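You operate a simulated robot arm through the tools that you are given. There is no shell and no other tool. Be economical: measure what you need, move in short steps, check, and stop when the job is done.

You are at the controls of a simulated two-armed robot. One attempt, no reset.

JOB
Take the blue napkin from the fan bench and lay it out flat on the table.

It is judged by the outcome, as a careful person would: the job done as asked, and still so three seconds after it is handed in. It fails if anything else is knocked over, pushed out of place, dropped, spilled or broken. Flat cloth is picked up by pressing the open fingertips on it (5 to 10 N) and closing them slowly along it; thin cloth reads only 2 to 8 mm in the jaws.

ROBOT AND FRAMES
Two 7-joint arms with two-finger parallel grippers on one trunk, on a base that drives. Base frame: it is fixed to the floor where the robot stands at the start and does not move with it; the origin is under the middle of the robot, x ahead of it, y to its left, z up; the surface under the hand at the start is at about z = 42. Readings come in cm, rad, newtons and seconds.
The left shoulder is at the start at [2, 13.8, 113.7], the right one opposite. Places, roughly: blue napkin [50, 0, 40]; table [-140, -20, 90]. Payload 1.57 kg a hand.
The TCP of each hand is the grasp point between the finger pads, 3 cm short of the fingertips. In the tool frame z runs along the fingers and y along their closing line. Largest opening 8 cm; finger width 1.7, thickness 1.2; the body of the gripper, 4 by 8.2 cm, starts 8 cm behind the TCP.
Orientation is told as [roll, pitch, yaw] about the base's x, y, z axes, in that order, counted from this pose: with the fingers straight down and closing along the base's y, the tool's x points along the base's -x, its y along +y and its z along -z.

CONTROLS
- The arms move only by the tool step_arm. It takes "left_motion", "right_motion" or both (then of equal length, played together; a hand with none holds still); each is a list of rows, each a list of 3 entries, a list of its own where there are three numbers: the shift along the tool's x, y, z in cm, then the turn, a rotation vector about the tool's x, y, z in rad, then the gripper command, from -1 (shut) to 1 (fully open), values between in proportion. In form: [[[tx, ty, tz], [wx, wy, wz], claw], ...]. A call has 1 to 8 rows; each row is the pose to reach, as a shift and turn from the pose commanded when the call began, along the tool's axes at that moment. Rows are played at 5 a second. More than 5 cm and 0.15 rad between two rows, or a gripper value outside its range, and nothing of the call is played. Where a pose cannot be reached the arm comes as near as it can. A force on the tool above 40 N (or 10 N above the force at the start of the call, whichever is more), or a blocked arm, ends the call early, and 0.2 s more pass. Each finger travels about 4.5 cm/s and halts on what it meets, pressing with about 35 N; the grip force reading is that of the motor and also rises with nothing between the fingers. The clock runs only during rows and for 0.2 s after the last one: add rows that repeat a pose to give the fingers time. It gives the time, the measured TCP pose, the force on the tool (base axes), the opening and the grip force at its end, in the units of the frame above (readings bear some noise), with the torque about the TCP (base axes, N m) and any sound that the robot's microphone picked up.
- Cameras (640 x 400 px; columns grow to the right, rows downward): "scene" is now at [17.13, -0.9, 99.42]; the picture's right is [0.06, -1.00, 0.00], its down [-0.82, -0.05, -0.57] and it looks along [0.57, 0.04, -0.82] (base axes); focal length 281 px, centre (320, 200). "left" rides on the left gripper at [7.2, 0.7, -12.2] in its tool frame; the picture's right is [-0.09, 1.00, 0.00], its down [-0.84, -0.08, -0.54] and it looks along [-0.54, -0.05, 0.84] (tool axes); focal length 238 px, centre (320, 200). "right" rides on the right gripper at [7.2, -0.7, -12.2] in its tool frame; the picture's right is [0.09, 1.00, 0.00], its down [-0.84, 0.08, -0.54] and it looks along [-0.54, 0.05, 0.84] (tool axes); focal length 238 px, centre (320, 200). There is no depth. A picture from a camera that has moved, and an enlarged one, comes with that camera's place and axes in the base frame and with its lens. The place of the scene camera against the robot may be out by one fixed shift of up to 1.8 cm in any direction.
- get_image(camera): a new picture of that camera. It takes no simulated time.
- raise_lower(by): slides the trunk up (or, below 0, down) by that many cm; the arms and the scene camera ride with it, the base frame stays. It gives what a move gives, with no picture.
- roll_base(legs): drives the robot by 1 to 6 legs, each [ahead, left, turn to the left] in cm, cm and rad, along the robot's own axes; the way and the turn of a leg run together, so that a leg with both is an arc; at most 150 cm and 3.142 rad a leg. The arms and the cameras ride along, it lands a little off, and it stops where it bumps. It gives what a move gives.
- head_to(pan, tilt): turns the head with the scene camera to pan (to the left, within 1.047 rad either way) and tilt (down, from -0.506 to 1.204), counted from straight ahead of the robot. It gives what a move gives.
- enlarge(camera, box): a new picture of the part [left, top, right, bottom] of that camera's present view, enlarged. It takes no simulated time.
- close_job(): hands the job in; it is judged then, once.

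Go step by step. Nothing tells you exact positions but the pictures and the camera data: compare them with the known pose of the tool, close in by small moves and look again before you grip or let go. The budget is 120 turns and 88 pictures, counting those below and the enlarged ones. Unless the task says otherwise, let go and move clear before handing in, and close with one line.

The tools are called after "Emit:" by a JSON object that holds its "op" and its "data". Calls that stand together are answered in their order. step_arm: Moves the arms, as the interface text tells. Its arguments: {"type":"object","properties":{"left_motion":{"type":"array","items":{"type":"array"}},"right_motion":{"type":"array","items":{"type":"array"}}},"required":[]} The other tools are called the same way: raise_lower (by) slides the trunk up or down; roll_base (legs) drives the base; head_to (pan, tilt) turns the head that bears the scene camera; get_image (camera) takes a picture; enlarge (camera, box) takes an enlarged picture of a part of a camera's view; close_job () hands the job in.

At the start:

```text
t: 0.0
left_ee_pos: [32.14, 13.65, 62.81]
left_orientation: [0.0, -0.001, 0.001]
left_force: [-0.4, 0.0, 1.0]
left_moment: [-0.04, 0.0, 0.0]
left_opening: 8.01
left_finger_force: 0.1
right_ee_pos: [38.71, -11.04, 66.05]
right_orientation: [-0.002, 0.0, 0.001]
right_force: [-0.5, -0.5, 0.2]
right_moment: [-0.01, 0.03, 0.03]
right_opening: 7.99
right_finger_force: 0.0
trunk travel left (down, up): [-51.2, 72.8]
robot x, y, heading: [0.42, 0.03, -0.002]
head pan, tilt: [0.065, 0.967]
```

scene: 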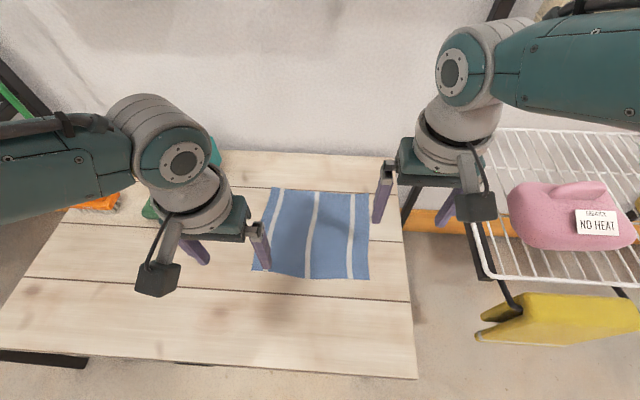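
right: 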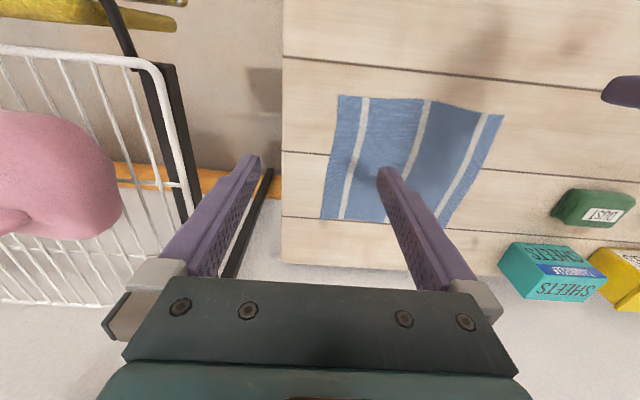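
left: 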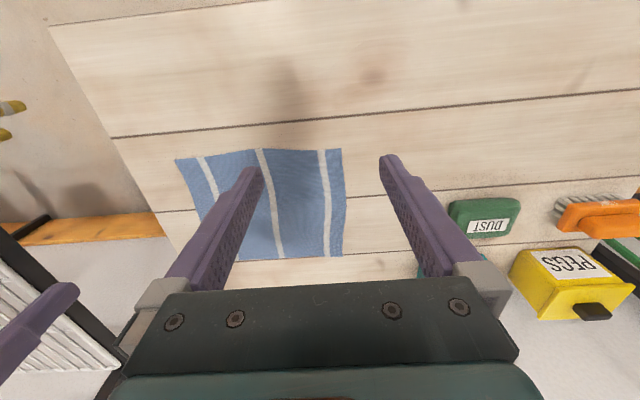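

The napkin lies flat on the bench at about x 37–60, y −8 to 16. I will pinch both of its near corners, one with each hand. First I lower the trunk so both hands come down near the cloth.

Emit:
{"op": "raise_lower", "data": {"by": -12}}

Emit:
{"op": "step_arm", "data": {"left_motion": [[[-2, 0, 0], [0, 0, 0], 0.3], [[-4, 0, 0], [0, 0, 0], -0.3], [[-6.5, 0, 0], [0, 0, 0], -0.35], [[-6.5, 0, 0], [0, 0, 0], -0.35]], "right_motion": [[[0, 2, 1], [0, 0, 0], 0.3], [[0, 4, 2], [0, 0, 0], -0.3], [[0, 5, 3.2], [0, 0, 0], -0.35], [[0, 5, 3.2], [0, 0, 0], -0.35]]}}

Emit:
{"op": "get_image", "data": {"camera": "left"}}

Emit:
{"op": "get_image", "data": {"camera": "right"}}

```text
t: 1.5
left_ee_pos: [32.2, 13.65, 50.83]
left_orientation: [0.001, 0.002, 0.0]
left_force: [-0.4, -0.4, 0.5]
left_moment: [0.01, -0.01, -0.01]
left_opening: 7.99
left_finger_force: 0.1
right_ee_pos: [38.82, -10.86, 54.06]
right_orientation: [0.0, -0.001, 0.0]
right_force: [1.1, -0.1, -0.3]
right_moment: [0.0, -0.02, 0.02]
right_opening: 8.02
right_finger_force: 0.1
trunk travel left (down, up): [-39.2, 84.8]
robot x, y, heading: [-0.07, -0.01, 0.002]
head pan, tilt: [0.065, 0.967]
```

```text
t: 2.5
left_ee_pos: [37.33, 13.94, 51.29]
left_orientation: [0.0, 0.0, -0.002]
left_force: [-1.0, 0.1, -0.5]
left_moment: [-0.03, -0.01, -0.04]
left_opening: 2.59
left_finger_force: 0.1
left hand out of reach, approached as far as the arm can: row 3, 4
right_ee_pos: [36.71, -7.69, 52.68]
right_orientation: [0.0, -0.002, 0.002]
right_force: [-0.5, 0.5, 0.4]
right_moment: [0.02, 0.02, 0.02]
right_opening: 2.6
right_finger_force: 0.1
right hand out of reach, approached as far as the arm can: row 1, 2, 3, 4
trunk travel left (down, up): [-39.2, 84.8]
robot x, y, heading: [0.09, -0.28, 0.003]
head pan, tilt: [0.065, 0.967]
```

```text
84 pictures are left
camera left: at [30.16, 14.49, 63.52], right [0.09, 1.0, 0.0], down [0.84, -0.08, 0.54], along [0.54, -0.05, -0.84], focal length 238 px, centre (320, 200)
```

left: 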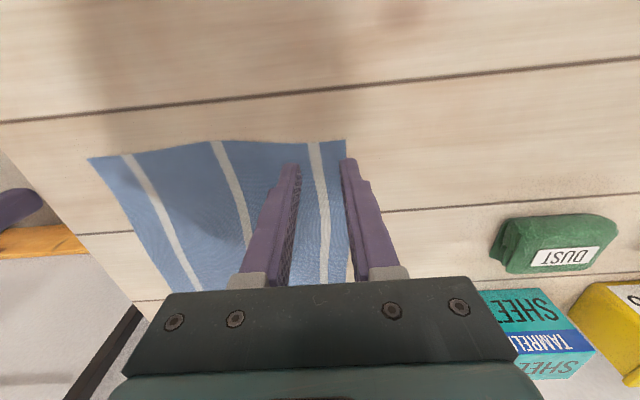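

```text
83 pictures are left
camera right: at [29.59, -8.3, 64.8], right [-0.09, 1.0, 0.0], down [0.84, 0.08, 0.54], along [0.54, 0.05, -0.84], focal length 238 px, centre (320, 200)
```

right: 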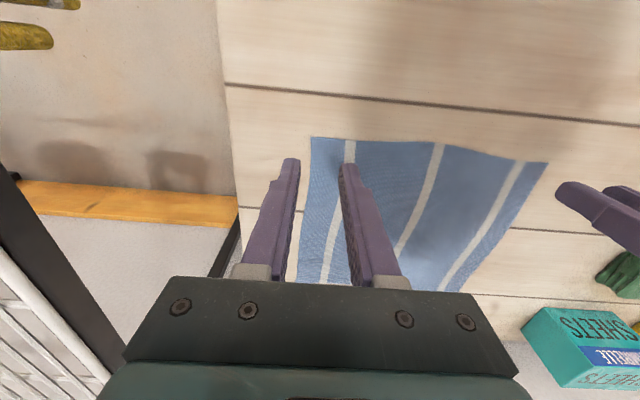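

Both arms are near full stretch, so I need the shoulders lower relative to the hands. I will raise the hands first, then lower the trunk by the same amount.

Emit:
{"op": "step_arm", "data": {"left_motion": [[[0, 0, -4], [0, 0, 0], -0.35], [[0, 0, -8], [0, 0, 0], -0.35], [[0, 0, -12], [0, 0, 0], -0.35], [[0, 0, -15], [0, 0, 0], -0.35]], "right_motion": [[[0, 0, -4], [0, 0, 0], -0.35], [[0, 0, -8], [0, 0, 0], -0.35], [[0, 0, -12], [0, 0, 0], -0.35], [[0, 0, -15], [0, 0, 0], -0.35]]}}

Emit:
{"op": "raise_lower", "data": {"by": -14}}

Emit:
{"op": "get_image", "data": {"camera": "scene"}}

```text
t: 3.5
left_ee_pos: [37.25, 13.77, 66.4]
left_orientation: [0.0, -0.001, 0.001]
left_force: [0.6, -0.3, 0.4]
left_moment: [0.02, -0.01, -0.02]
left_opening: 2.62
left_finger_force: 0.0
right_ee_pos: [42.83, -5.15, 64.95]
right_orientation: [-0.003, 0.001, -0.001]
right_force: [-0.6, 0.6, -0.5]
right_moment: [-0.01, 0.02, 0.03]
right_opening: 2.59
right_finger_force: 0.1
right hand out of reach, approached as far as the arm can: row 1, 2, 3, 4
trunk travel left (down, up): [-39.2, 84.8]
robot x, y, heading: [-0.32, -0.09, -0.001]
head pan, tilt: [0.065, 0.967]
```

```text
t: 5.2
left_ee_pos: [37.26, 13.64, 52.43]
left_orientation: [0.001, 0.001, 0.0]
left_force: [0.4, 0.8, -0.2]
left_moment: [0.01, -0.03, -0.01]
left_opening: 2.61
left_finger_force: 0.1
right_ee_pos: [42.68, -5.29, 50.84]
right_orientation: [-0.001, 0.003, 0.0]
right_force: [0.3, -0.7, -0.2]
right_moment: [-0.02, -0.02, -0.07]
right_opening: 2.58
right_finger_force: 0.0
trunk travel left (down, up): [-25.2, 98.8]
robot x, y, heading: [-0.18, 0.13, 0.001]
head pan, tilt: [0.065, 0.967]
```

```text
82 pictures are left
camera scene: at [17.13, -0.9, 73.42], right [0.06, -1.0, 0.0], down [-0.82, -0.05, -0.57], along [0.57, 0.04, -0.82], focal length 281 px, centre (320, 200)
```

scene: 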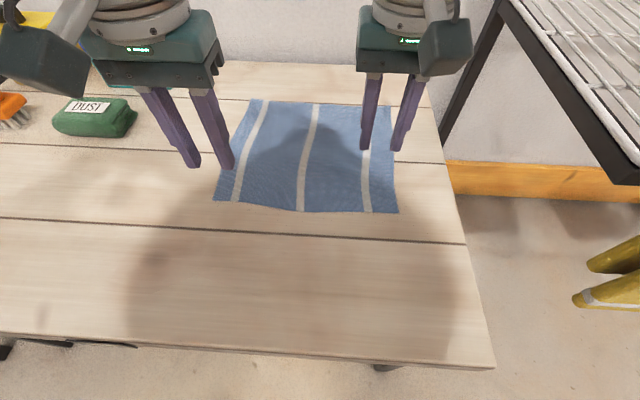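

Both hands are within reach now. I will place them over the two near corners at x≈39.5, y≈13.2 and y≈−5.7, with the tips about 2 cm above the cloth.

Emit:
{"op": "step_arm", "data": {"left_motion": [[[-1.2, -0.2, 2], [0, 0, 0], -0.4], [[-2.3, -0.4, 4.5], [0, 0, 0], -0.4], [[-2.3, -0.4, 5.2], [0, 0, 0], -0.4]], "right_motion": [[[1.6, -0.2, 1], [0, 0, 0], -0.4], [[3.2, -0.4, 3], [0, 0, 0], -0.4], [[3.2, -0.4, 3.7], [0, 0, 0], -0.4]]}}

Emit:
{"op": "get_image", "data": {"camera": "left"}}

Emit:
{"op": "get_image", "data": {"camera": "right"}}

```text
t: 6.0
left_ee_pos: [39.63, 13.44, 47.23]
left_orientation: [0.003, -0.002, 0.001]
left_force: [0.0, 0.8, 1.5]
left_moment: [0.03, 0.03, -0.01]
left_opening: 2.41
left_finger_force: 0.0
right_ee_pos: [40.86, -5.25, 46.73]
right_orientation: [-0.002, 0.006, 0.0]
right_force: [0.0, -0.1, 0.4]
right_moment: [-0.03, -0.02, 0.01]
right_opening: 2.39
right_finger_force: 0.0
right hand out of reach, approached as far as the arm can: row 1, 2, 3
trunk travel left (down, up): [-25.2, 98.8]
robot x, y, heading: [0.14, -0.11, 0.002]
head pan, tilt: [0.065, 0.967]
```

```text
81 pictures are left
camera left: at [32.58, 13.94, 59.44], right [0.09, 1.0, 0.0], down [0.84, -0.08, 0.54], along [0.54, -0.05, -0.84], focal length 238 px, centre (320, 200)
```

left: 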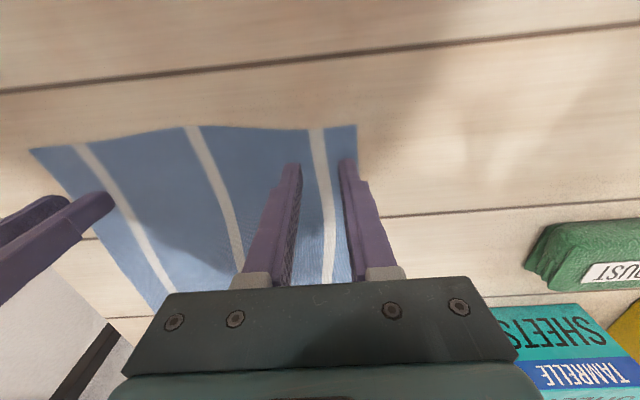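

```text
80 pictures are left
camera right: at [33.69, -5.87, 58.89], right [-0.09, 1.0, 0.0], down [0.84, 0.08, 0.54], along [0.54, 0.05, -0.84], focal length 238 px, centre (320, 200)
```

right: 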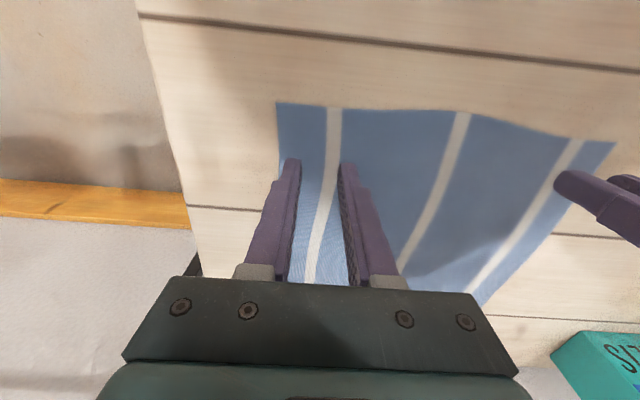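

The left hand is placed well. The right hand is a bit too far forward, so I will nudge it back and outward and watch how it responds.

Emit:
{"op": "step_arm", "data": {"right_motion": [[[1.0, -0.8, 0], [0, 0, 0], -0.4], [[1.2, -0.8, 0], [0, 0, 0], -0.4]]}}

```text
t: 6.6
left_ee_pos: [39.6, 13.37, 47.07]
left_orientation: [0.0, 0.001, -0.001]
left_force: [-0.4, -0.5, -0.2]
left_moment: [-0.02, 0.0, -0.04]
left_opening: 2.41
left_finger_force: 0.0
right_ee_pos: [40.8, -5.53, 46.33]
right_orientation: [-0.002, 0.003, 0.0]
right_force: [0.7, -0.7, 0.7]
right_moment: [-0.01, -0.01, -0.02]
right_opening: 2.41
right_finger_force: 0.1
right hand out of reach, approached as far as the arm can: row 1, 2
trunk travel left (down, up): [-25.2, 98.8]
robot x, y, heading: [-0.79, 0.0, 0.001]
head pan, tilt: [0.065, 0.967]
```

The right arm is at its inner limit at this trunk height. Raising the trunk a few centimetres should ease that.

Emit:
{"op": "raise_lower", "data": {"by": 5}}

Emit:
{"op": "step_arm", "data": {"left_motion": [[[0, 0, 2.5], [0, 0, 0], -0.4], [[0, 0, 5], [0, 0, 0], -0.4], [[0, 0, 5], [0, 0, 0], -0.4]], "right_motion": [[[0.5, 0, 2.5], [0, 0, 0], -0.4], [[1, 0, 4.5], [0, 0, 0], -0.4], [[1, 0, 4.5], [0, 0, 0], -0.4]]}}

```text
t: 7.5
left_ee_pos: [39.56, 13.27, 52.23]
left_orientation: [-0.001, 0.001, 0.0]
left_force: [-0.1, -0.1, 0.1]
left_moment: [0.03, 0.0, -0.04]
left_opening: 2.4
left_finger_force: 0.1
right_ee_pos: [40.66, -5.62, 51.32]
right_orientation: [-0.002, 0.005, -0.001]
right_force: [-0.1, -0.8, 0.3]
right_moment: [0.0, 0.02, 0.02]
right_opening: 2.4
right_finger_force: 0.0
trunk travel left (down, up): [-30.2, 93.8]
robot x, y, heading: [0.04, 0.03, -0.002]
head pan, tilt: [0.065, 0.967]
```

```text
t: 8.3
left_ee_pos: [39.54, 13.22, 47.28]
left_orientation: [-0.002, 0.0, 0.0]
left_force: [0.3, 0.2, -0.8]
left_moment: [0.0, 0.01, -0.01]
left_opening: 2.39
left_finger_force: 0.0
right_ee_pos: [38.84, -6.15, 47.64]
right_orientation: [-0.003, 0.005, 0.0]
right_force: [0.1, -0.5, 0.4]
right_moment: [-0.01, 0.02, 0.0]
right_opening: 2.41
right_finger_force: 0.0
right hand out of reach, approached as far as the arm can: row 1, 2, 3
trunk travel left (down, up): [-30.2, 93.8]
robot x, y, heading: [0.21, 0.14, -0.002]
head pan, tilt: [0.065, 0.967]
```

The right hand is now free to about x=38.8. I will lower both hands gently and check for contact.

Emit:
{"op": "step_arm", "data": {"left_motion": [[[0, 0, 0.8], [0, 0, 0], -0.4], [[0, 0, 1.4], [0, 0, 0], -0.4]], "right_motion": [[[-0.5, 0, 0.8], [0, 0, 0], -0.4], [[-0.5, 0, 1.4], [0, 0, 0], -0.4]]}}

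Emit:
{"op": "get_image", "data": {"camera": "right"}}

```text
t: 8.9
left_ee_pos: [39.6, 13.27, 45.82]
left_orientation: [-0.002, -0.002, 0.0]
left_force: [0.0, 0.0, -0.4]
left_moment: [-0.02, 0.0, -0.03]
left_opening: 2.38
left_finger_force: 0.1
right_ee_pos: [38.34, -6.58, 46.48]
right_orientation: [-0.001, 0.001, 0.0]
right_force: [-0.1, -0.3, -0.6]
right_moment: [-0.01, -0.05, 0.01]
right_opening: 2.4
right_finger_force: 0.0
right hand out of reach, approached as far as the arm can: row 1, 2
trunk travel left (down, up): [-30.2, 93.8]
robot x, y, heading: [-0.02, -0.28, -0.003]
head pan, tilt: [0.065, 0.967]
```

```text
79 pictures are left
camera right: at [31.19, -7.31, 58.71], right [-0.09, 1.0, 0.0], down [0.84, 0.08, 0.54], along [0.54, 0.05, -0.84], focal length 238 px, centre (320, 200)
```

right: 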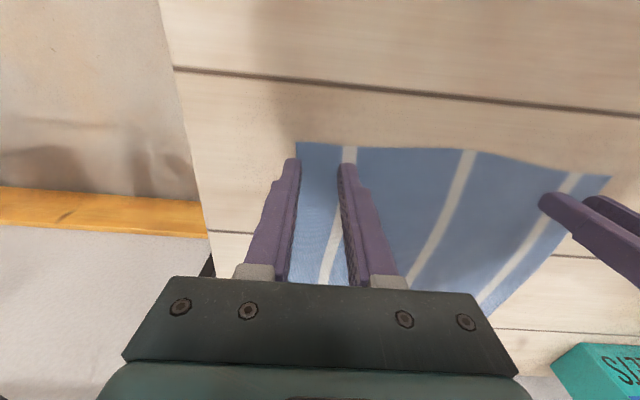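

From the readings, the arms are simply at their outer limit: the wrist stays on a sphere of about 44 cm around the shoulder. The right-hand command is still further out than that. I will lower the trunk again and pull the right command in until it reports reachable.

Emit:
{"op": "step_arm", "data": {"left_motion": [[[0, 0, -3], [0, 0, 0], -0.4], [[0, 0, -7], [0, 0, 0], -0.4], [[0, 0, -7], [0, 0, 0], -0.4]], "right_motion": [[[1.0, 0, -3], [0, 0, 0], -0.4], [[2.0, 0, -7], [0, 0, 0], -0.4], [[2.0, 0, -7], [0, 0, 0], -0.4]]}}

Emit:
{"op": "raise_lower", "data": {"by": -7}}

Emit:
{"op": "step_arm", "data": {"right_motion": [[[0.5, 0, 0], [0, 0, 0], -0.4], [[1.0, 0, 0], [0, 0, 0], -0.4], [[1.5, 0, 0], [0, 0, 0], -0.4]]}}

```text
t: 9.7
left_ee_pos: [39.33, 13.36, 52.82]
left_orientation: [0.001, 0.002, 0.0]
left_force: [0.4, 0.5, 0.8]
left_moment: [-0.02, 0.02, 0.03]
left_opening: 2.38
left_finger_force: 0.1
right_ee_pos: [40.53, -5.2, 51.22]
right_orientation: [-0.003, 0.006, 0.001]
right_force: [-0.6, 0.2, 0.5]
right_moment: [0.01, -0.02, 0.01]
right_opening: 2.44
right_finger_force: 0.1
right hand out of reach, approached as far as the arm can: row 1, 2, 3
trunk travel left (down, up): [-30.2, 93.8]
robot x, y, heading: [-0.03, -0.04, -0.0]
head pan, tilt: [0.065, 0.967]
```

```text
t: 10.6
left_ee_pos: [39.42, 13.24, 46.16]
left_orientation: [-0.001, 0.0, 0.001]
left_force: [0.4, -0.5, 0.3]
left_moment: [-0.01, 0.02, 0.02]
left_opening: 2.44
left_finger_force: 0.0
right_ee_pos: [40.81, -5.15, 45.04]
right_orientation: [-0.003, 0.0, 0.004]
right_force: [-1.1, -2.6, 6.7]
right_moment: [-0.11, 0.07, 0.0]
right_opening: 2.38
right_finger_force: 0.1
trunk travel left (down, up): [-23.6, 100.4]
robot x, y, heading: [-0.03, 0.19, -0.004]
head pan, tilt: [0.065, 0.967]
stopped: the force on the tool passed its limit at 61 N (the readings are from after the stop); the commanded pose is now the measured one
```

```text
t: 11.3
left_ee_pos: [39.51, 13.26, 46.45]
left_orientation: [0.0, 0.0, 0.0]
left_force: [-0.4, 0.1, -0.1]
left_moment: [0.01, -0.01, 0.0]
left_opening: 2.38
left_finger_force: 0.1
right_ee_pos: [40.75, -4.81, 45.03]
right_orientation: [-0.006, -0.005, 0.006]
right_force: [-1.4, -4.5, 17.5]
right_moment: [0.02, 0.11, 0.05]
right_opening: 2.21
right_finger_force: 0.1
right hand out of reach, approached as far as the arm can: row 1, 2, 3
trunk travel left (down, up): [-23.6, 100.4]
robot x, y, heading: [-0.24, -0.13, 0.005]
head pan, tilt: [0.065, 0.967]
stopped in row 3 (right hand): the force on the tool passed its limit at 45 N (the readings are from after the stop); the commanded pose is now the measured one
```

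The right hand touched the bench at TCP z≈45, so the surface is at z≈42. I will lift it a little now that its command has been reset, and look.

Emit:
{"op": "step_arm", "data": {"right_motion": [[[0, 0, -1.2], [0, 0, 0], -0.4], [[0.7, -0.4, -1.6], [0, 0, 0], -0.4], [[1.3, -0.8, -1.6], [0, 0, 0], -0.4], [[1.3, -0.8, -1.6], [0, 0, 0], -0.4]]}}

Emit:
{"op": "get_image", "data": {"camera": "right"}}

Emit:
{"op": "get_image", "data": {"camera": "scene"}}

```text
t: 12.3
left_ee_pos: [39.53, 13.36, 46.24]
left_orientation: [0.0, 0.0, 0.0]
left_force: [-0.6, 1.2, -0.2]
left_moment: [-0.03, 0.0, -0.01]
left_opening: 2.41
left_finger_force: 0.0
right_ee_pos: [41.11, -4.67, 45.97]
right_orientation: [-0.004, -0.003, 0.003]
right_force: [0.2, 0.5, 0.3]
right_moment: [0.02, -0.01, 0.03]
right_opening: 2.42
right_finger_force: 0.1
right hand out of reach, approached as far as the arm can: row 1, 2, 3, 4
trunk travel left (down, up): [-23.6, 100.4]
robot x, y, heading: [-0.04, -0.16, -0.002]
head pan, tilt: [0.065, 0.967]
```

```text
78 pictures are left
camera right: at [33.87, -5.31, 58.1], right [-0.1, 1.0, 0.0], down [0.84, 0.08, 0.54], along [0.54, 0.05, -0.84], focal length 238 px, centre (320, 200)
```

right: 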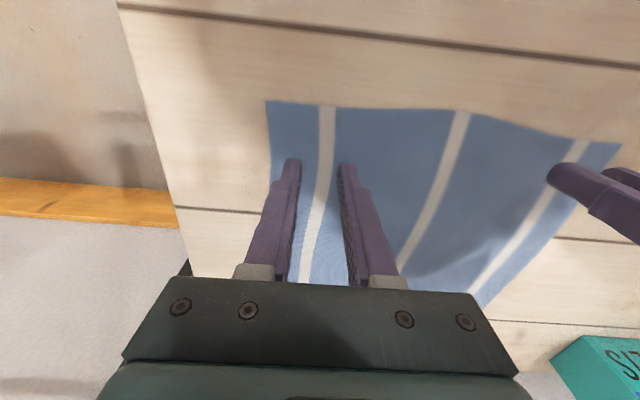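

```text
77 pictures are left
camera scene: at [17.11, -0.92, 71.83], right [0.06, -1.0, 0.0], down [-0.82, -0.05, -0.57], along [0.57, 0.04, -0.82], focal length 281 px, centre (320, 200)
```

scene: 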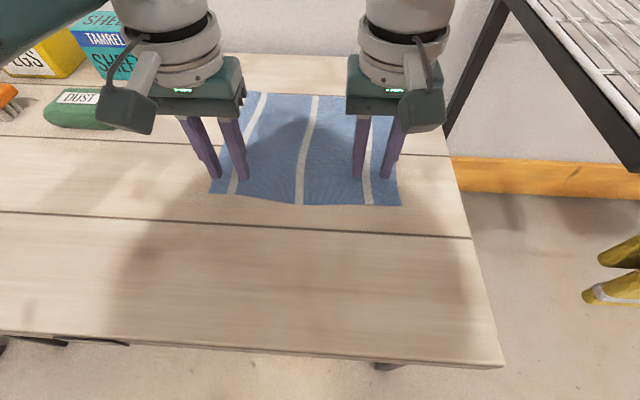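

The right hand is being stopped by a limit on reaching across the body. Its boundary points all lie about 12° inward of its shoulder. The grasp points are centred on y≈3.6, so I will lift both hands, shift the base left by that much and realign.

Emit:
{"op": "step_arm", "data": {"left_motion": [[[0, 0, -2], [0, 0, 0], -0.4], [[0, 0, -4], [0, 0, 0], -0.4]], "right_motion": [[[0, -1, -2], [0, 0, 0], -0.4], [[0, -2, -4], [0, 0, 0], -0.4]]}}

Emit:
{"op": "roll_base", "data": {"legs": [[0, 3.6, 0]]}}

Emit:
{"op": "step_arm", "data": {"left_motion": [[[0, 0, 0], [0, 0, 0], -0.4]], "right_motion": [[[0, -0.5, 0], [0, 0, 0], -0.4]]}}

```text
t: 12.9
left_ee_pos: [39.49, 13.27, 50.35]
left_orientation: [-0.001, 0.0, -0.001]
left_force: [0.2, 0.2, 1.2]
left_moment: [0.0, -0.02, 0.0]
left_opening: 2.42
left_finger_force: 0.1
right_ee_pos: [42.95, -5.99, 49.27]
right_orientation: [-0.005, 0.002, 0.004]
right_force: [-0.3, 0.0, -1.0]
right_moment: [0.0, -0.02, 0.01]
right_opening: 2.41
right_finger_force: 0.0
right hand out of reach, approached as far as the arm can: row 1, 2
trunk travel left (down, up): [-23.6, 100.4]
robot x, y, heading: [0.13, -0.03, -0.006]
head pan, tilt: [0.065, 0.967]
```

```text
t: 13.8
left_ee_pos: [39.44, 16.53, 50.21]
left_orientation: [-0.001, -0.001, -0.002]
left_force: [-1.0, 0.0, 0.2]
left_moment: [0.01, 0.03, 0.01]
left_opening: 2.42
left_finger_force: 0.1
right_ee_pos: [42.95, -2.7, 49.16]
right_orientation: [-0.004, 0.003, 0.003]
right_force: [0.7, 0.0, 0.0]
right_moment: [0.01, 0.0, -0.01]
right_opening: 2.41
right_finger_force: 0.1
trunk travel left (down, up): [-23.6, 100.4]
robot x, y, heading: [0.13, 3.76, -0.001]
head pan, tilt: [0.065, 0.967]
```

```text
t: 14.2
left_ee_pos: [39.45, 16.5, 50.27]
left_orientation: [-0.002, 0.002, -0.002]
left_force: [-0.3, 0.3, -0.5]
left_moment: [0.04, 0.02, 0.04]
left_opening: 2.39
left_finger_force: 0.0
right_ee_pos: [43.0, -3.18, 49.02]
right_orientation: [-0.007, 0.003, 0.004]
right_force: [-0.6, -0.2, -0.1]
right_moment: [0.04, 0.02, 0.02]
right_opening: 2.41
right_finger_force: 0.1
trunk travel left (down, up): [-23.6, 100.4]
robot x, y, heading: [0.0, 3.66, -0.003]
head pan, tilt: [0.065, 0.967]
```

The right hand is free now. I will bring both hands over the corners.

Emit:
{"op": "step_arm", "data": {"left_motion": [[[0, -1.6, 1], [0, 0, 0], -0.4], [[0, -3.2, 2], [0, 0, 0], -0.4], [[0, -3.2, 3], [0, 0, 0], -0.4]], "right_motion": [[[1.7, -1.4, 0], [0, 0, 0], -0.4], [[3.4, -2.6, 1], [0, 0, 0], -0.4], [[3.4, -2.6, 2], [0, 0, 0], -0.4]]}}

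Emit:
{"op": "get_image", "data": {"camera": "left"}}

Emit:
{"op": "get_image", "data": {"camera": "right"}}

```text
t: 15.0
left_ee_pos: [39.34, 13.59, 47.33]
left_orientation: [-0.001, 0.001, -0.002]
left_force: [0.0, 0.0, 0.1]
left_moment: [0.0, 0.0, 0.04]
left_opening: 2.39
left_finger_force: 0.0
right_ee_pos: [42.25, -4.76, 45.91]
right_orientation: [-0.003, 0.001, 0.004]
right_force: [0.9, 0.1, 0.3]
right_moment: [0.06, 0.0, 0.03]
right_opening: 2.43
right_finger_force: 0.1
right hand out of reach, approached as far as the arm can: row 1, 2, 3
trunk travel left (down, up): [-23.6, 100.4]
robot x, y, heading: [-0.19, 3.28, -0.001]
head pan, tilt: [0.065, 0.967]
```

```text
76 pictures are left
camera left: at [32.26, 14.13, 59.54], right [0.09, 1.0, 0.0], down [0.84, -0.08, 0.54], along [0.54, -0.05, -0.84], focal length 238 px, centre (320, 200)
```

left: 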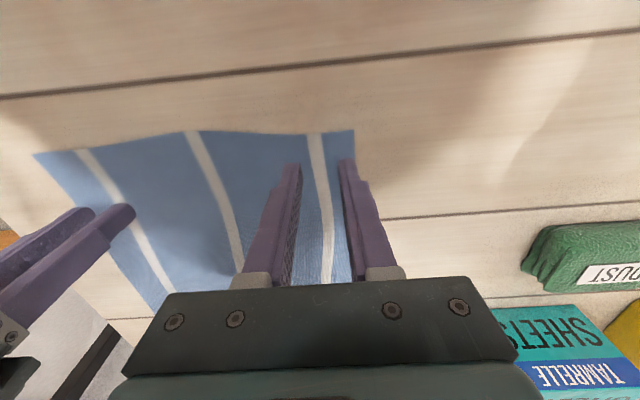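

```text
75 pictures are left
camera right: at [35.05, -5.46, 58.06], right [-0.1, 1.0, 0.0], down [0.84, 0.08, 0.54], along [0.54, 0.05, -0.84], focal length 238 px, centre (320, 200)
```

right: 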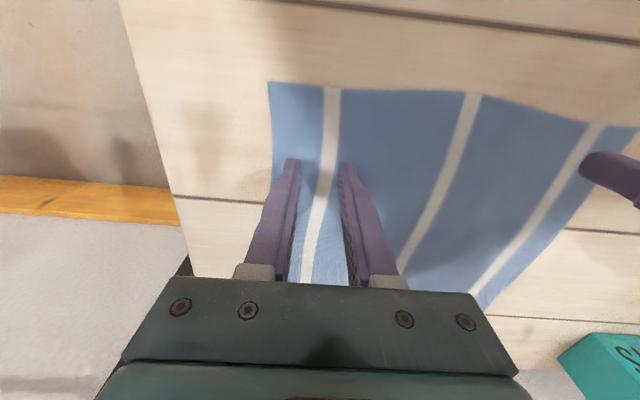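

The right arm resists flexing even straight inward, so I want to see its posture. I will raise the right hand, swing it outward and back, and look with the head up.

Emit:
{"op": "step_arm", "data": {"right_motion": [[[0, 0, -3], [0, 0, 0], -0.4], [[0, -3, -7], [0, 0, 0], -0.4], [[2, -6, -11], [0, 0, 0], -0.4], [[4, -9, -15], [0, 0, 0], -0.4], [[7, -10, -15], [0, 0, 0], -0.4], [[10, -10, -15], [0, 0, 0], -0.4]]}}

Emit:
{"op": "head_to", "data": {"pan": -0.3, "tilt": 0.4}}

Emit:
{"op": "get_image", "data": {"camera": "scene"}}

```text
refused: row 3 steps farther than a row can; nothing moved
```

```text
t: 15.9
left_ee_pos: [39.34, 13.46, 47.22]
left_orientation: [-0.001, 0.0, -0.003]
left_force: [0.1, -0.2, -0.1]
left_moment: [-0.01, -0.06, 0.0]
left_opening: 2.43
left_finger_force: 0.0
right_ee_pos: [42.27, -4.82, 46.12]
right_orientation: [-0.005, 0.002, 0.003]
right_force: [-0.5, -0.1, -1.6]
right_moment: [-0.01, -0.02, 0.0]
right_opening: 2.41
right_finger_force: 0.1
trunk travel left (down, up): [-23.6, 100.4]
robot x, y, heading: [-0.1, 3.68, -0.002]
head pan, tilt: [-0.3, 0.4]
```

```text
74 pictures are left
camera scene: at [18.8, -0.57, 76.62], right [-0.3, -0.96, 0.0], down [-0.37, 0.12, -0.92], along [0.88, -0.27, -0.39], focal length 281 px, centre (320, 200)
```

scene: 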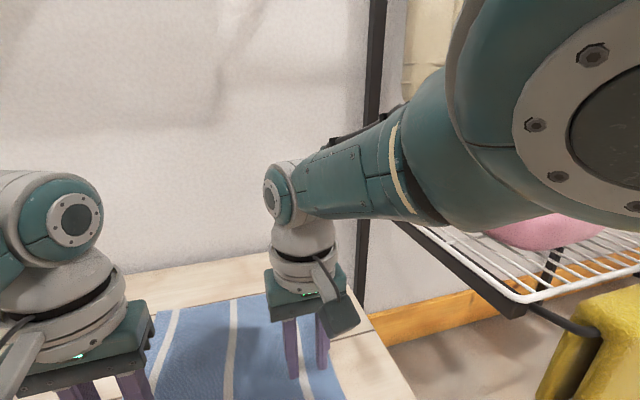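

Emit:
{"op": "step_arm", "data": {"right_motion": [[[0, 0, -4], [0, 0, 0], -0.4], [[0, -2, -8], [0, 0, 0], -0.4], [[2, -4, -11], [0, 0, 0], -0.4], [[4, -6, -14], [0, 0, 0], -0.4], [[7, -8, -15], [0, 0, 0], -0.4], [[10, -10, -15], [0, 0, 0], -0.4]]}}

Emit:
{"op": "get_image", "data": {"camera": "scene"}}

```text
t: 17.3
left_ee_pos: [39.45, 13.32, 47.41]
left_orientation: [-0.002, -0.001, -0.001]
left_force: [0.1, -0.1, -0.2]
left_moment: [0.0, 0.01, 0.03]
left_opening: 2.42
left_finger_force: 0.1
right_ee_pos: [47.62, -13.38, 59.99]
right_orientation: [-0.006, 0.004, 0.005]
right_force: [-0.3, -0.8, 0.9]
right_moment: [0.05, 0.02, 0.02]
right_opening: 2.41
right_finger_force: 0.1
right hand out of reach, approached as far as the arm can: row 1, 2, 3, 4, 5, 6
trunk travel left (down, up): [-23.6, 100.4]
robot x, y, heading: [-0.23, 3.23, -0.006]
head pan, tilt: [-0.3, 0.4]
```

```text
73 pictures are left
camera scene: at [18.82, -0.67, 76.63], right [-0.3, -0.95, 0.0], down [-0.37, 0.11, -0.92], along [0.88, -0.27, -0.39], focal length 281 px, centre (320, 200)
```

scene: 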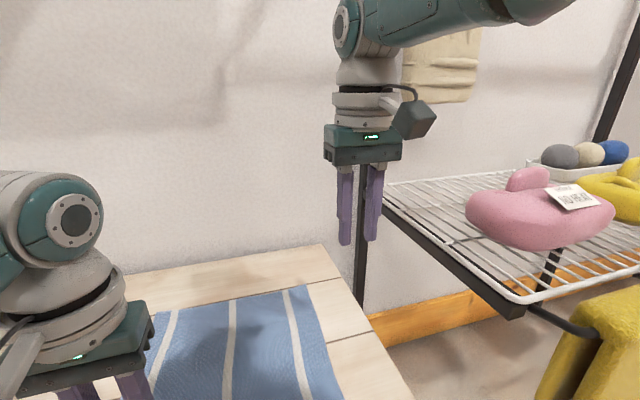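

The right arm seems to keep an almost fixed distance from its shoulder. I will test which way it is limited by commanding a small move outward, then upward.

Emit:
{"op": "step_arm", "data": {"right_motion": [[[-2, 0, 0], [0, 0, 0], -0.4], [[-4, 0, 0], [0, 0, 0], -0.4]]}}

Emit:
{"op": "step_arm", "data": {"right_motion": [[[3, 0, -3], [0, 0, 0], -0.4], [[6, 0, -6], [0, 0, 0], -0.4], [[8, 0, -9], [0, 0, 0], -0.4]]}}

```text
t: 17.9
left_ee_pos: [39.26, 13.48, 47.25]
left_orientation: [0.0, 0.0, -0.002]
left_force: [-0.1, -0.6, 0.3]
left_moment: [-0.02, -0.01, 0.03]
left_opening: 2.4
left_finger_force: 0.1
right_ee_pos: [47.87, -14.03, 59.74]
right_orientation: [-0.005, 0.002, 0.004]
right_force: [0.6, 0.3, 0.3]
right_moment: [0.0, 0.02, 0.01]
right_opening: 2.41
right_finger_force: 0.0
right hand out of reach, approached as far as the arm can: row 1, 2
trunk travel left (down, up): [-23.6, 100.4]
robot x, y, heading: [0.18, 3.52, -0.002]
head pan, tilt: [-0.3, 0.4]
```

```text
t: 18.9
left_ee_pos: [39.43, 13.47, 47.29]
left_orientation: [0.0, 0.0, -0.001]
left_force: [-0.9, 0.4, -0.3]
left_moment: [0.01, -0.04, 0.01]
left_opening: 2.41
left_finger_force: 0.0
right_ee_pos: [45.86, -13.6, 65.2]
right_orientation: [-0.007, 0.099, 0.002]
right_force: [-0.3, 0.4, 0.6]
right_moment: [-0.02, 0.01, 0.01]
right_opening: 2.41
right_finger_force: 0.1
right hand out of reach, approached as far as the arm can: row 1, 2, 3
trunk travel left (down, up): [-23.6, 100.4]
robot x, y, heading: [0.16, 3.43, -0.002]
head pan, tilt: [-0.3, 0.4]
stopped in row 3 (right hand): the arm was blocked; the commanded pose is now the measured one
```

The right arm behaves as if its elbow were stuck, because the hand only moves on a sphere of about 44 cm. That is workable: I can set the trunk height so the corner lies on that sphere, and later carry and lay the cloth with the trunk and base alone. Raising the trunk 4.7 now and bringing the right hand back.

Emit:
{"op": "raise_lower", "data": {"by": 4.7}}

Emit:
{"op": "step_arm", "data": {"right_motion": [[[1, 1.5, 4], [0, -0.1, 0], -0.4], [[2, 3, 8], [0, -0.1, 0], -0.4], [[3, 4.5, 12], [0, -0.1, 0], -0.4], [[4.5, 6, 15.5], [0, -0.1, 0], -0.4], [[5, 7, 19], [0, -0.1, 0], -0.4], [[6, 7.6, 20.8], [0, -0.1, 0], -0.4], [[6, 7.6, 20.8], [0, -0.1, 0], -0.4]]}}

```text
t: 19.8
left_ee_pos: [39.27, 13.44, 52.05]
left_orientation: [0.0, -0.001, -0.001]
left_force: [-0.4, 0.9, 0.5]
left_moment: [0.03, 0.02, -0.01]
left_opening: 2.39
left_finger_force: 0.1
right_ee_pos: [45.88, -13.68, 69.82]
right_orientation: [-0.004, 0.097, 0.0]
right_force: [0.0, -0.1, -0.2]
right_moment: [-0.02, 0.01, 0.03]
right_opening: 2.41
right_finger_force: 0.2
trunk travel left (down, up): [-28.3, 95.7]
robot x, y, heading: [0.07, 3.56, -0.003]
head pan, tilt: [-0.3, 0.4]
```

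```text
t: 21.4
left_ee_pos: [39.37, 13.49, 52.03]
left_orientation: [0.0, 0.0, -0.001]
left_force: [-0.4, -0.2, -0.1]
left_moment: [0.01, -0.04, -0.02]
left_opening: 2.4
left_finger_force: 0.1
right_ee_pos: [41.59, -5.25, 48.9]
right_orientation: [-0.003, -0.005, 0.003]
right_force: [0.2, -0.5, 0.2]
right_moment: [0.01, 0.02, 0.02]
right_opening: 2.41
right_finger_force: 0.1
right hand out of reach, approached as far as the arm can: row 1, 2, 3, 4, 5, 6, 7
trunk travel left (down, up): [-28.3, 95.7]
robot x, y, heading: [-0.27, 3.31, -0.002]
head pan, tilt: [-0.3, 0.4]
```

Emit:
{"op": "head_to", "data": {"pan": 0.0, "tilt": 1.0}}

Emit:
{"op": "step_arm", "data": {"left_motion": [[[0, 0, 3], [0, 0, 0], -0.4], [[0, 0, 5.8], [0, 0, 0], -0.4], [[0, 0, 5.8], [0, 0, 0], -0.4]], "right_motion": [[[1, 0, 1], [0, 0, 0], -0.4], [[1.6, -0.3, 2.2], [0, 0, 0], -0.4], [[1.7, -0.3, 2.6], [0, 0, 0], -0.4]]}}

Emit:
{"op": "get_image", "data": {"camera": "right"}}

Emit:
{"op": "get_image", "data": {"camera": "left"}}

```text
t: 22.4
left_ee_pos: [39.49, 13.51, 51.99]
left_orientation: [0.001, 0.0, -0.002]
left_force: [0.2, -0.3, -0.5]
left_moment: [-0.02, -0.02, 0.02]
left_opening: 2.41
left_finger_force: 0.1
right_ee_pos: [41.69, -5.38, 48.89]
right_orientation: [-0.004, -0.005, 0.002]
right_force: [0.8, -0.4, -0.2]
right_moment: [0.0, 0.01, -0.01]
right_opening: 2.39
right_finger_force: 0.0
trunk travel left (down, up): [-28.3, 95.7]
robot x, y, heading: [-0.08, 3.46, -0.001]
head pan, tilt: [0.0, 1.0]
```

```text
t: 23.2
left_ee_pos: [39.34, 13.32, 46.29]
left_orientation: [0.001, 0.001, -0.001]
left_force: [-0.1, 0.5, 0.1]
left_moment: [0.03, 0.01, -0.02]
left_opening: 2.42
left_finger_force: 0.0
right_ee_pos: [40.08, -5.63, 46.02]
right_orientation: [-0.005, -0.003, 0.001]
right_force: [-0.4, 1.0, 0.3]
right_moment: [-0.04, 0.04, 0.01]
right_opening: 2.41
right_finger_force: 0.1
right hand out of reach, approached as far as the arm can: row 1, 2
trunk travel left (down, up): [-28.3, 95.7]
robot x, y, heading: [-0.23, 3.58, -0.002]
head pan, tilt: [0.0, 1.0]
```

```text
72 pictures are left
camera right: at [32.88, -6.21, 58.22], right [-0.09, 1.0, -0.01], down [0.83, 0.08, 0.55], along [0.54, 0.05, -0.84], focal length 238 px, centre (320, 200)
```

right: 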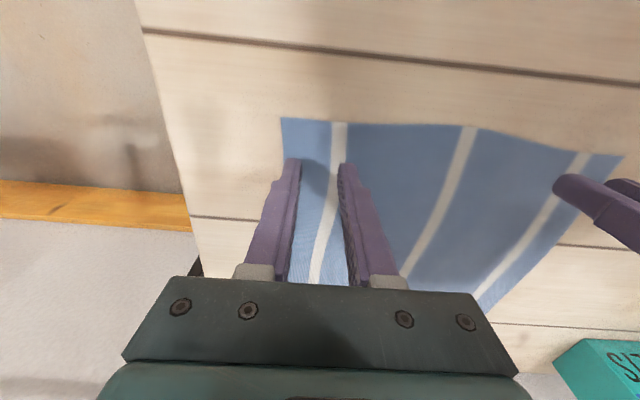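

```text
71 pictures are left
camera left: at [32.23, 13.95, 58.53], right [0.09, 1.0, 0.0], down [0.84, -0.08, 0.54], along [0.54, -0.05, -0.84], focal length 238 px, centre (320, 200)
```

left: 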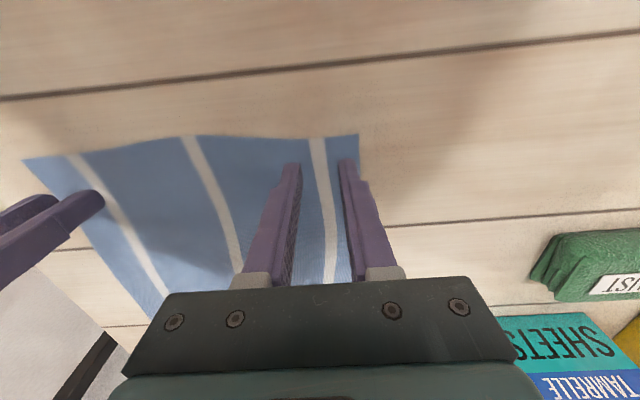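

Both hands are on their corners and the right one reports reachable. Now I lower both hands until they touch lightly.

Emit:
{"op": "step_arm", "data": {"left_motion": [[[0, 0, 0.6], [0, 0, 0], -0.4], [[0, 0, 1.1], [0, 0, 0], -0.4], [[0, 0, 1.3], [0, 0, 0], -0.4]], "right_motion": [[[0.4, 0, 0.4], [0, 0, 0], -0.4], [[0.6, 0, 0.9], [0, 0, 0], -0.4], [[0.6, 0, 1.1], [0, 0, 0], -0.4]]}}

```text
t: 24.0
left_ee_pos: [39.53, 13.33, 45.23]
left_orientation: [-0.001, -0.002, -0.002]
left_force: [-3.0, 1.1, 14.3]
left_moment: [0.2, 0.1, 0.03]
left_opening: 2.39
left_finger_force: 0.1
right_ee_pos: [39.52, -5.59, 45.28]
right_orientation: [-0.004, -0.004, 0.002]
right_force: [-0.7, 0.1, 8.4]
right_moment: [0.01, 0.03, 0.03]
right_opening: 2.38
right_finger_force: 0.1
right hand out of reach, approached as far as the arm can: row 1, 2
trunk travel left (down, up): [-28.3, 95.7]
robot x, y, heading: [-0.48, 3.32, -0.003]
head pan, tilt: [0.0, 1.0]
```

Contact is left 14 N, right 8 N. I ease the left slightly and close both slowly.

Emit:
{"op": "step_arm", "data": {"left_motion": [[[0, 0, -0.08], [0, 0, 0], -0.45], [[0, 0, -0.08], [0, 0, 0], -0.53], [[0, 0, -0.08], [0, 0, 0], -0.61], [[0, 0, -0.08], [0, 0, 0], -0.69], [[0, 0, -0.08], [0, 0, 0], -0.77], [[0, 0, -0.08], [0, 0, 0], -0.85], [[0, 0, -0.08], [0, 0, 0], -0.93], [[0, 0, -0.08], [0, 0, 0], -1]], "right_motion": [[[0, 0, 0], [0, 0, 0], -0.45], [[0, 0, 0], [0, 0, 0], -0.53], [[0, 0, 0], [0, 0, 0], -0.61], [[0, 0, 0], [0, 0, 0], -0.69], [[0, 0, 0], [0, 0, 0], -0.77], [[0, 0, 0], [0, 0, 0], -0.85], [[0, 0, 0], [0, 0, 0], -0.93], [[0, 0, 0], [0, 0, 0], -1]]}}

Emit:
{"op": "get_image", "data": {"camera": "right"}}

Emit:
{"op": "get_image", "data": {"camera": "left"}}

```text
t: 25.8
left_ee_pos: [39.6, 13.19, 45.2]
left_orientation: [-0.006, -0.003, -0.002]
left_force: [0.7, -18.7, 12.2]
left_moment: [-0.49, -0.01, 0.0]
left_opening: 0.18
left_finger_force: 23.8
right_ee_pos: [39.72, -5.24, 44.95]
right_orientation: [0.001, -0.007, 0.001]
right_force: [0.7, 18.6, 8.4]
right_moment: [0.53, 0.04, -0.02]
right_opening: 0.17
right_finger_force: 23.0
trunk travel left (down, up): [-28.3, 95.7]
robot x, y, heading: [-0.09, 3.7, -0.006]
head pan, tilt: [0.0, 1.0]
```

```text
70 pictures are left
camera right: at [32.39, -6.03, 57.21], right [-0.09, 1.0, 0.0], down [0.83, 0.08, 0.55], along [0.54, 0.05, -0.84], focal length 238 px, centre (320, 200)
```

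right: 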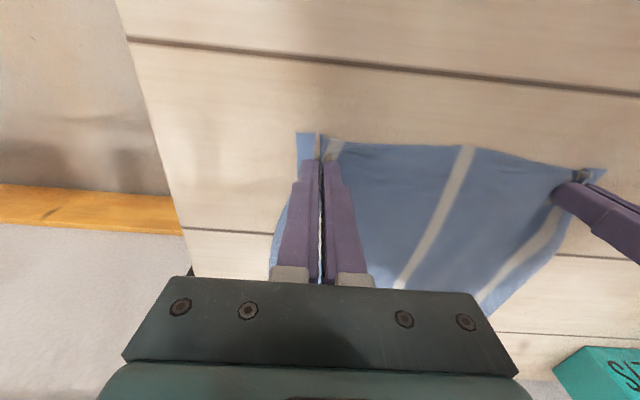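

```text
69 pictures are left
camera left: at [32.51, 13.89, 57.34], right [0.09, 1.0, -0.01], down [0.84, -0.08, 0.54], along [0.54, -0.06, -0.84], focal length 238 px, centre (320, 200)
```

left: 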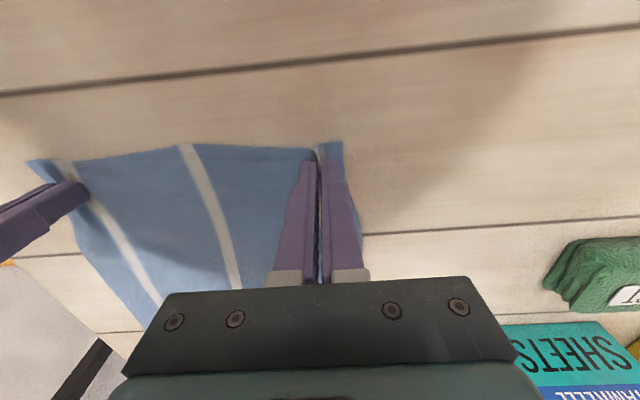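

Both jaws hold cloth at about 1.8 mm, but it is stretched at 18 N between the hands. I relax the left inward slightly, then lift with the trunk and look.

Emit:
{"op": "step_arm", "data": {"left_motion": [[[0, -0.4, -0.2], [0, 0, 0], -1], [[0, -0.8, -0.4], [0, 0, 0], -1]], "right_motion": [[[0, 0.0, -0.2], [0, 0, 0], -1], [[0, 0.0, -0.4], [0, 0, 0], -1]]}}

Emit:
{"op": "raise_lower", "data": {"by": 10}}

Emit:
{"op": "get_image", "data": {"camera": "scene"}}

```text
t: 26.4
left_ee_pos: [39.3, 12.75, 45.21]
left_orientation: [-0.001, 0.003, 0.0]
left_force: [0.7, -12.5, 0.0]
left_moment: [-0.38, -0.02, 0.04]
left_opening: 0.18
left_finger_force: 23.3
right_ee_pos: [39.5, -5.67, 45.2]
right_orientation: [-0.007, -0.002, 0.0]
right_force: [0.3, 12.5, -0.6]
right_moment: [0.39, -0.01, -0.01]
right_opening: 0.18
right_finger_force: 22.6
right hand out of reach, approached as far as the arm can: row 2
trunk travel left (down, up): [-28.3, 95.7]
robot x, y, heading: [0.34, 3.52, -0.005]
head pan, tilt: [0.0, 1.0]
```

```text
t: 27.8
left_ee_pos: [39.38, 12.69, 55.47]
left_orientation: [-0.001, 0.002, -0.003]
left_force: [-0.5, -8.9, -0.4]
left_moment: [-0.29, 0.0, -0.02]
left_opening: 0.17
left_finger_force: 23.4
right_ee_pos: [39.44, -5.46, 55.21]
right_orientation: [-0.005, -0.003, 0.001]
right_force: [0.2, 9.3, 0.2]
right_moment: [0.23, -0.02, -0.02]
right_opening: 0.18
right_finger_force: 23.0
trunk travel left (down, up): [-38.3, 85.7]
robot x, y, heading: [0.1, 3.33, 0.002]
head pan, tilt: [0.0, 1.0]
```

```text
68 pictures are left
camera scene: at [16.91, 2.16, 86.3], right [0.0, -1.0, 0.0], down [-0.84, 0.0, -0.54], along [0.54, 0.0, -0.84], focal length 281 px, centre (320, 200)
```

scene: 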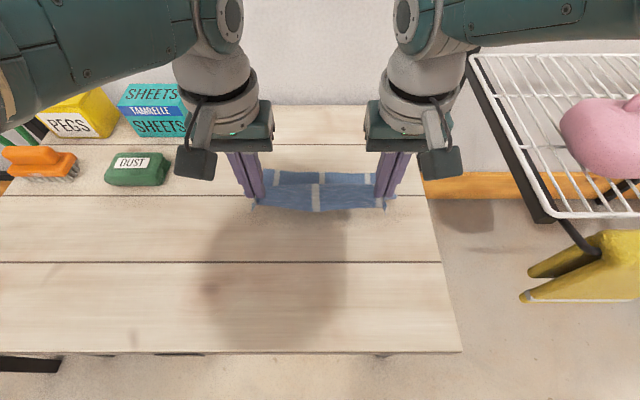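

The cloth is held and coming up. I lift it clear of the bench, back away, and look around for a safe turn.

Emit:
{"op": "raise_lower", "data": {"by": 25}}

Emit:
{"op": "roll_base", "data": {"legs": [[-45, 0, 0]]}}

Emit:
{"op": "head_to", "data": {"pan": 1.04, "tilt": 0.5}}

Emit:
{"op": "get_image", "data": {"camera": "scene"}}

Emit:
{"op": "head_to", "data": {"pan": -1.04, "tilt": 0.5}}

Emit:
{"op": "get_image", "data": {"camera": "scene"}}

```text
t: 30.3
left_ee_pos: [39.34, 12.55, 80.32]
left_orientation: [-0.001, 0.0, -0.001]
left_force: [0.6, -8.6, -0.2]
left_moment: [-0.29, -0.02, -0.02]
left_opening: 0.18
left_finger_force: 23.4
right_ee_pos: [39.54, -5.5, 80.24]
right_orientation: [-0.003, -0.005, 0.002]
right_force: [0.3, 8.8, -0.2]
right_moment: [0.28, 0.02, -0.02]
right_opening: 0.15
right_finger_force: 23.8
trunk travel left (down, up): [-63.3, 60.7]
robot x, y, heading: [-0.13, 3.63, 0.001]
head pan, tilt: [0.0, 1.0]
```

```text
t: 33.1
left_ee_pos: [-5.62, 12.72, 80.39]
left_orientation: [-0.001, 0.001, -0.002]
left_force: [-0.4, -8.1, -0.6]
left_moment: [-0.23, 0.01, 0.01]
left_opening: 0.18
left_finger_force: 23.2
right_ee_pos: [-5.46, -5.46, 80.23]
right_orientation: [-0.003, -0.003, 0.002]
right_force: [0.5, 8.3, 0.5]
right_moment: [0.24, 0.0, 0.01]
right_opening: 0.16
right_finger_force: 23.2
trunk travel left (down, up): [-63.3, 60.7]
robot x, y, heading: [-44.92, 3.53, -0.001]
head pan, tilt: [0.0, 1.0]
```

```text
t: 34.4
left_ee_pos: [-5.6, 12.65, 80.37]
left_orientation: [-0.003, -0.001, -0.002]
left_force: [1.3, -6.3, -1.3]
left_moment: [-0.18, -0.01, 0.03]
left_opening: 0.18
left_finger_force: 23.9
right_ee_pos: [-5.57, -5.33, 80.24]
right_orientation: [-0.004, -0.006, 0.001]
right_force: [-0.7, 7.5, 0.3]
right_moment: [0.21, 0.02, 0.0]
right_opening: 0.15
right_finger_force: 23.6
trunk travel left (down, up): [-63.3, 60.7]
robot x, y, heading: [-44.83, 3.52, -0.006]
head pan, tilt: [1.04, 0.499]
```

```text
67 pictures are left
camera scene: at [-30.43, 10.06, 115.41], right [0.86, -0.51, 0.0], down [-0.24, -0.41, -0.88], along [0.45, 0.76, -0.48], focal length 281 px, centre (320, 200)
```

scene: 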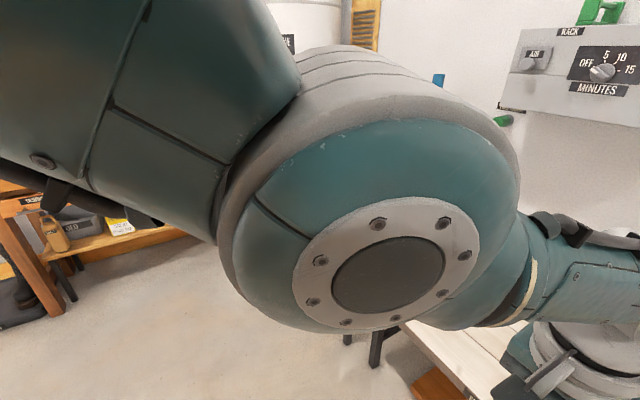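

```text
t: 36.3
left_ee_pos: [-5.61, 12.51, 80.4]
left_orientation: [0.0, -0.001, -0.001]
left_force: [-0.2, -8.0, -0.4]
left_moment: [-0.23, -0.03, 0.02]
left_opening: 0.17
left_finger_force: 23.4
right_ee_pos: [-5.46, -5.49, 80.28]
right_orientation: [-0.005, -0.004, 0.001]
right_force: [-0.4, 7.1, 0.0]
right_moment: [0.25, -0.03, 0.0]
right_opening: 0.17
right_finger_force: 23.9
trunk travel left (down, up): [-63.3, 60.7]
robot x, y, heading: [-45.15, 3.7, 0.005]
head pan, tilt: [-1.04, 0.499]
```

```text
66 pictures are left
camera scene: at [-30.45, -5.63, 115.41], right [-0.86, -0.51, 0.0], down [-0.24, 0.41, -0.88], along [0.44, -0.76, -0.48], focal length 281 px, centre (320, 200)
```

scene: 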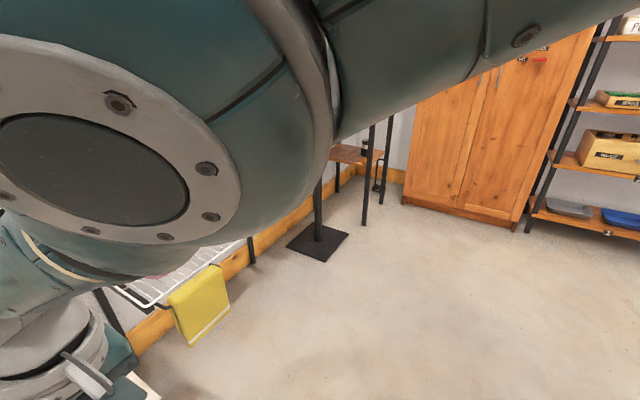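

There is plenty of open floor on both sides. I turn left a quarter turn, then look toward the table.

Emit:
{"op": "roll_base", "data": {"legs": [[0, 0, 1.57]]}}

Emit:
{"op": "head_to", "data": {"pan": 1.04, "tilt": 0.3}}

Emit:
{"op": "get_image", "data": {"camera": "scene"}}

Emit:
{"op": "head_to", "data": {"pan": 0.0, "tilt": 0.5}}

Emit:
{"op": "get_image", "data": {"camera": "scene"}}

```text
t: 40.6
left_ee_pos: [-54.48, 42.95, 80.44]
left_orientation: [0.001, 0.0, 1.577]
left_force: [8.3, 0.1, 0.2]
left_moment: [-0.01, -0.22, -0.02]
left_opening: 0.2
left_finger_force: 23.0
right_ee_pos: [-36.32, 43.25, 80.26]
right_orientation: [-0.003, -0.006, 1.579]
right_force: [-8.4, 0.0, -0.6]
right_moment: [0.02, 0.24, 0.0]
right_opening: 0.18
right_finger_force: 23.5
trunk travel left (down, up): [-63.3, 60.7]
robot x, y, heading: [-45.12, 3.52, 1.575]
head pan, tilt: [-1.04, 0.499]
```

```text
t: 42.6
left_ee_pos: [-54.31, 42.96, 80.37]
left_orientation: [-0.003, 0.001, 1.576]
left_force: [6.6, 0.2, -0.8]
left_moment: [0.01, -0.22, -0.07]
left_opening: 0.17
left_finger_force: 23.3
right_ee_pos: [-36.37, 43.19, 80.33]
right_orientation: [-0.005, -0.006, 1.579]
right_force: [-6.7, -0.1, 0.3]
right_moment: [-0.02, 0.17, -0.02]
right_opening: 0.2
right_finger_force: 23.7
trunk travel left (down, up): [-63.3, 60.7]
robot x, y, heading: [-44.72, 3.45, 1.573]
head pan, tilt: [1.04, 0.3]
```

```text
65 pictures are left
camera scene: at [-53.17, 16.9, 117.25], right [0.5, 0.87, 0.0], down [0.26, -0.15, -0.96], along [-0.83, 0.48, -0.3], focal length 281 px, centre (320, 200)
```

scene: 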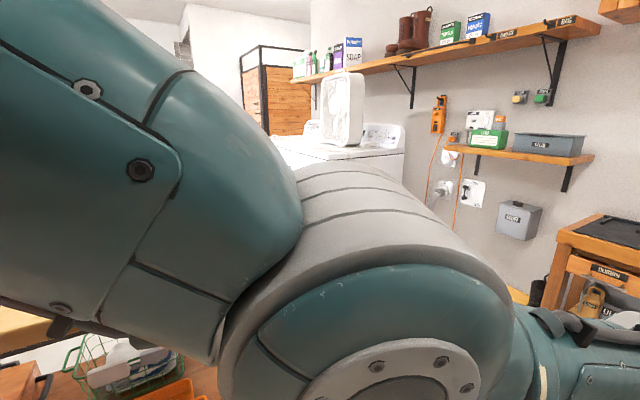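

```text
t: 43.9
left_ee_pos: [-54.39, 42.92, 80.36]
left_orientation: [-0.001, -0.001, 1.574]
left_force: [6.2, 0.3, 0.1]
left_moment: [0.01, -0.23, -0.03]
left_opening: 0.19
left_finger_force: 23.6
right_ee_pos: [-36.2, 43.15, 80.2]
right_orientation: [-0.004, -0.006, 1.58]
right_force: [-6.4, 1.0, -0.3]
right_moment: [0.02, 0.22, 0.0]
right_opening: 0.19
right_finger_force: 23.6
trunk travel left (down, up): [-63.3, 60.7]
robot x, y, heading: [-45.07, 3.87, 1.578]
head pan, tilt: [0.0, 0.499]
```

```text
64 pictures are left
camera scene: at [-45.16, 21.31, 115.41], right [1.0, 0.01, 0.0], down [0.0, -0.48, -0.88], along [-0.01, 0.88, -0.48], focal length 281 px, centre (320, 200)
```

scene: 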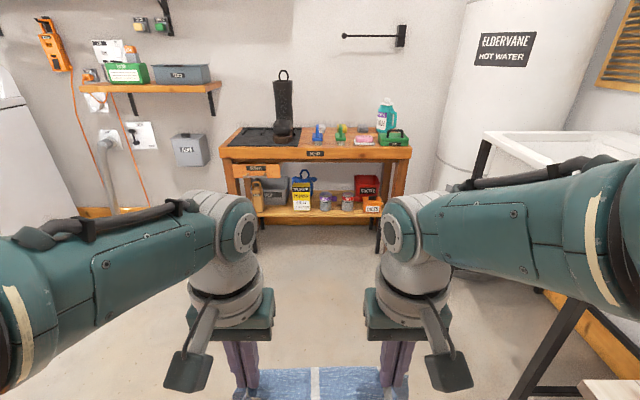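

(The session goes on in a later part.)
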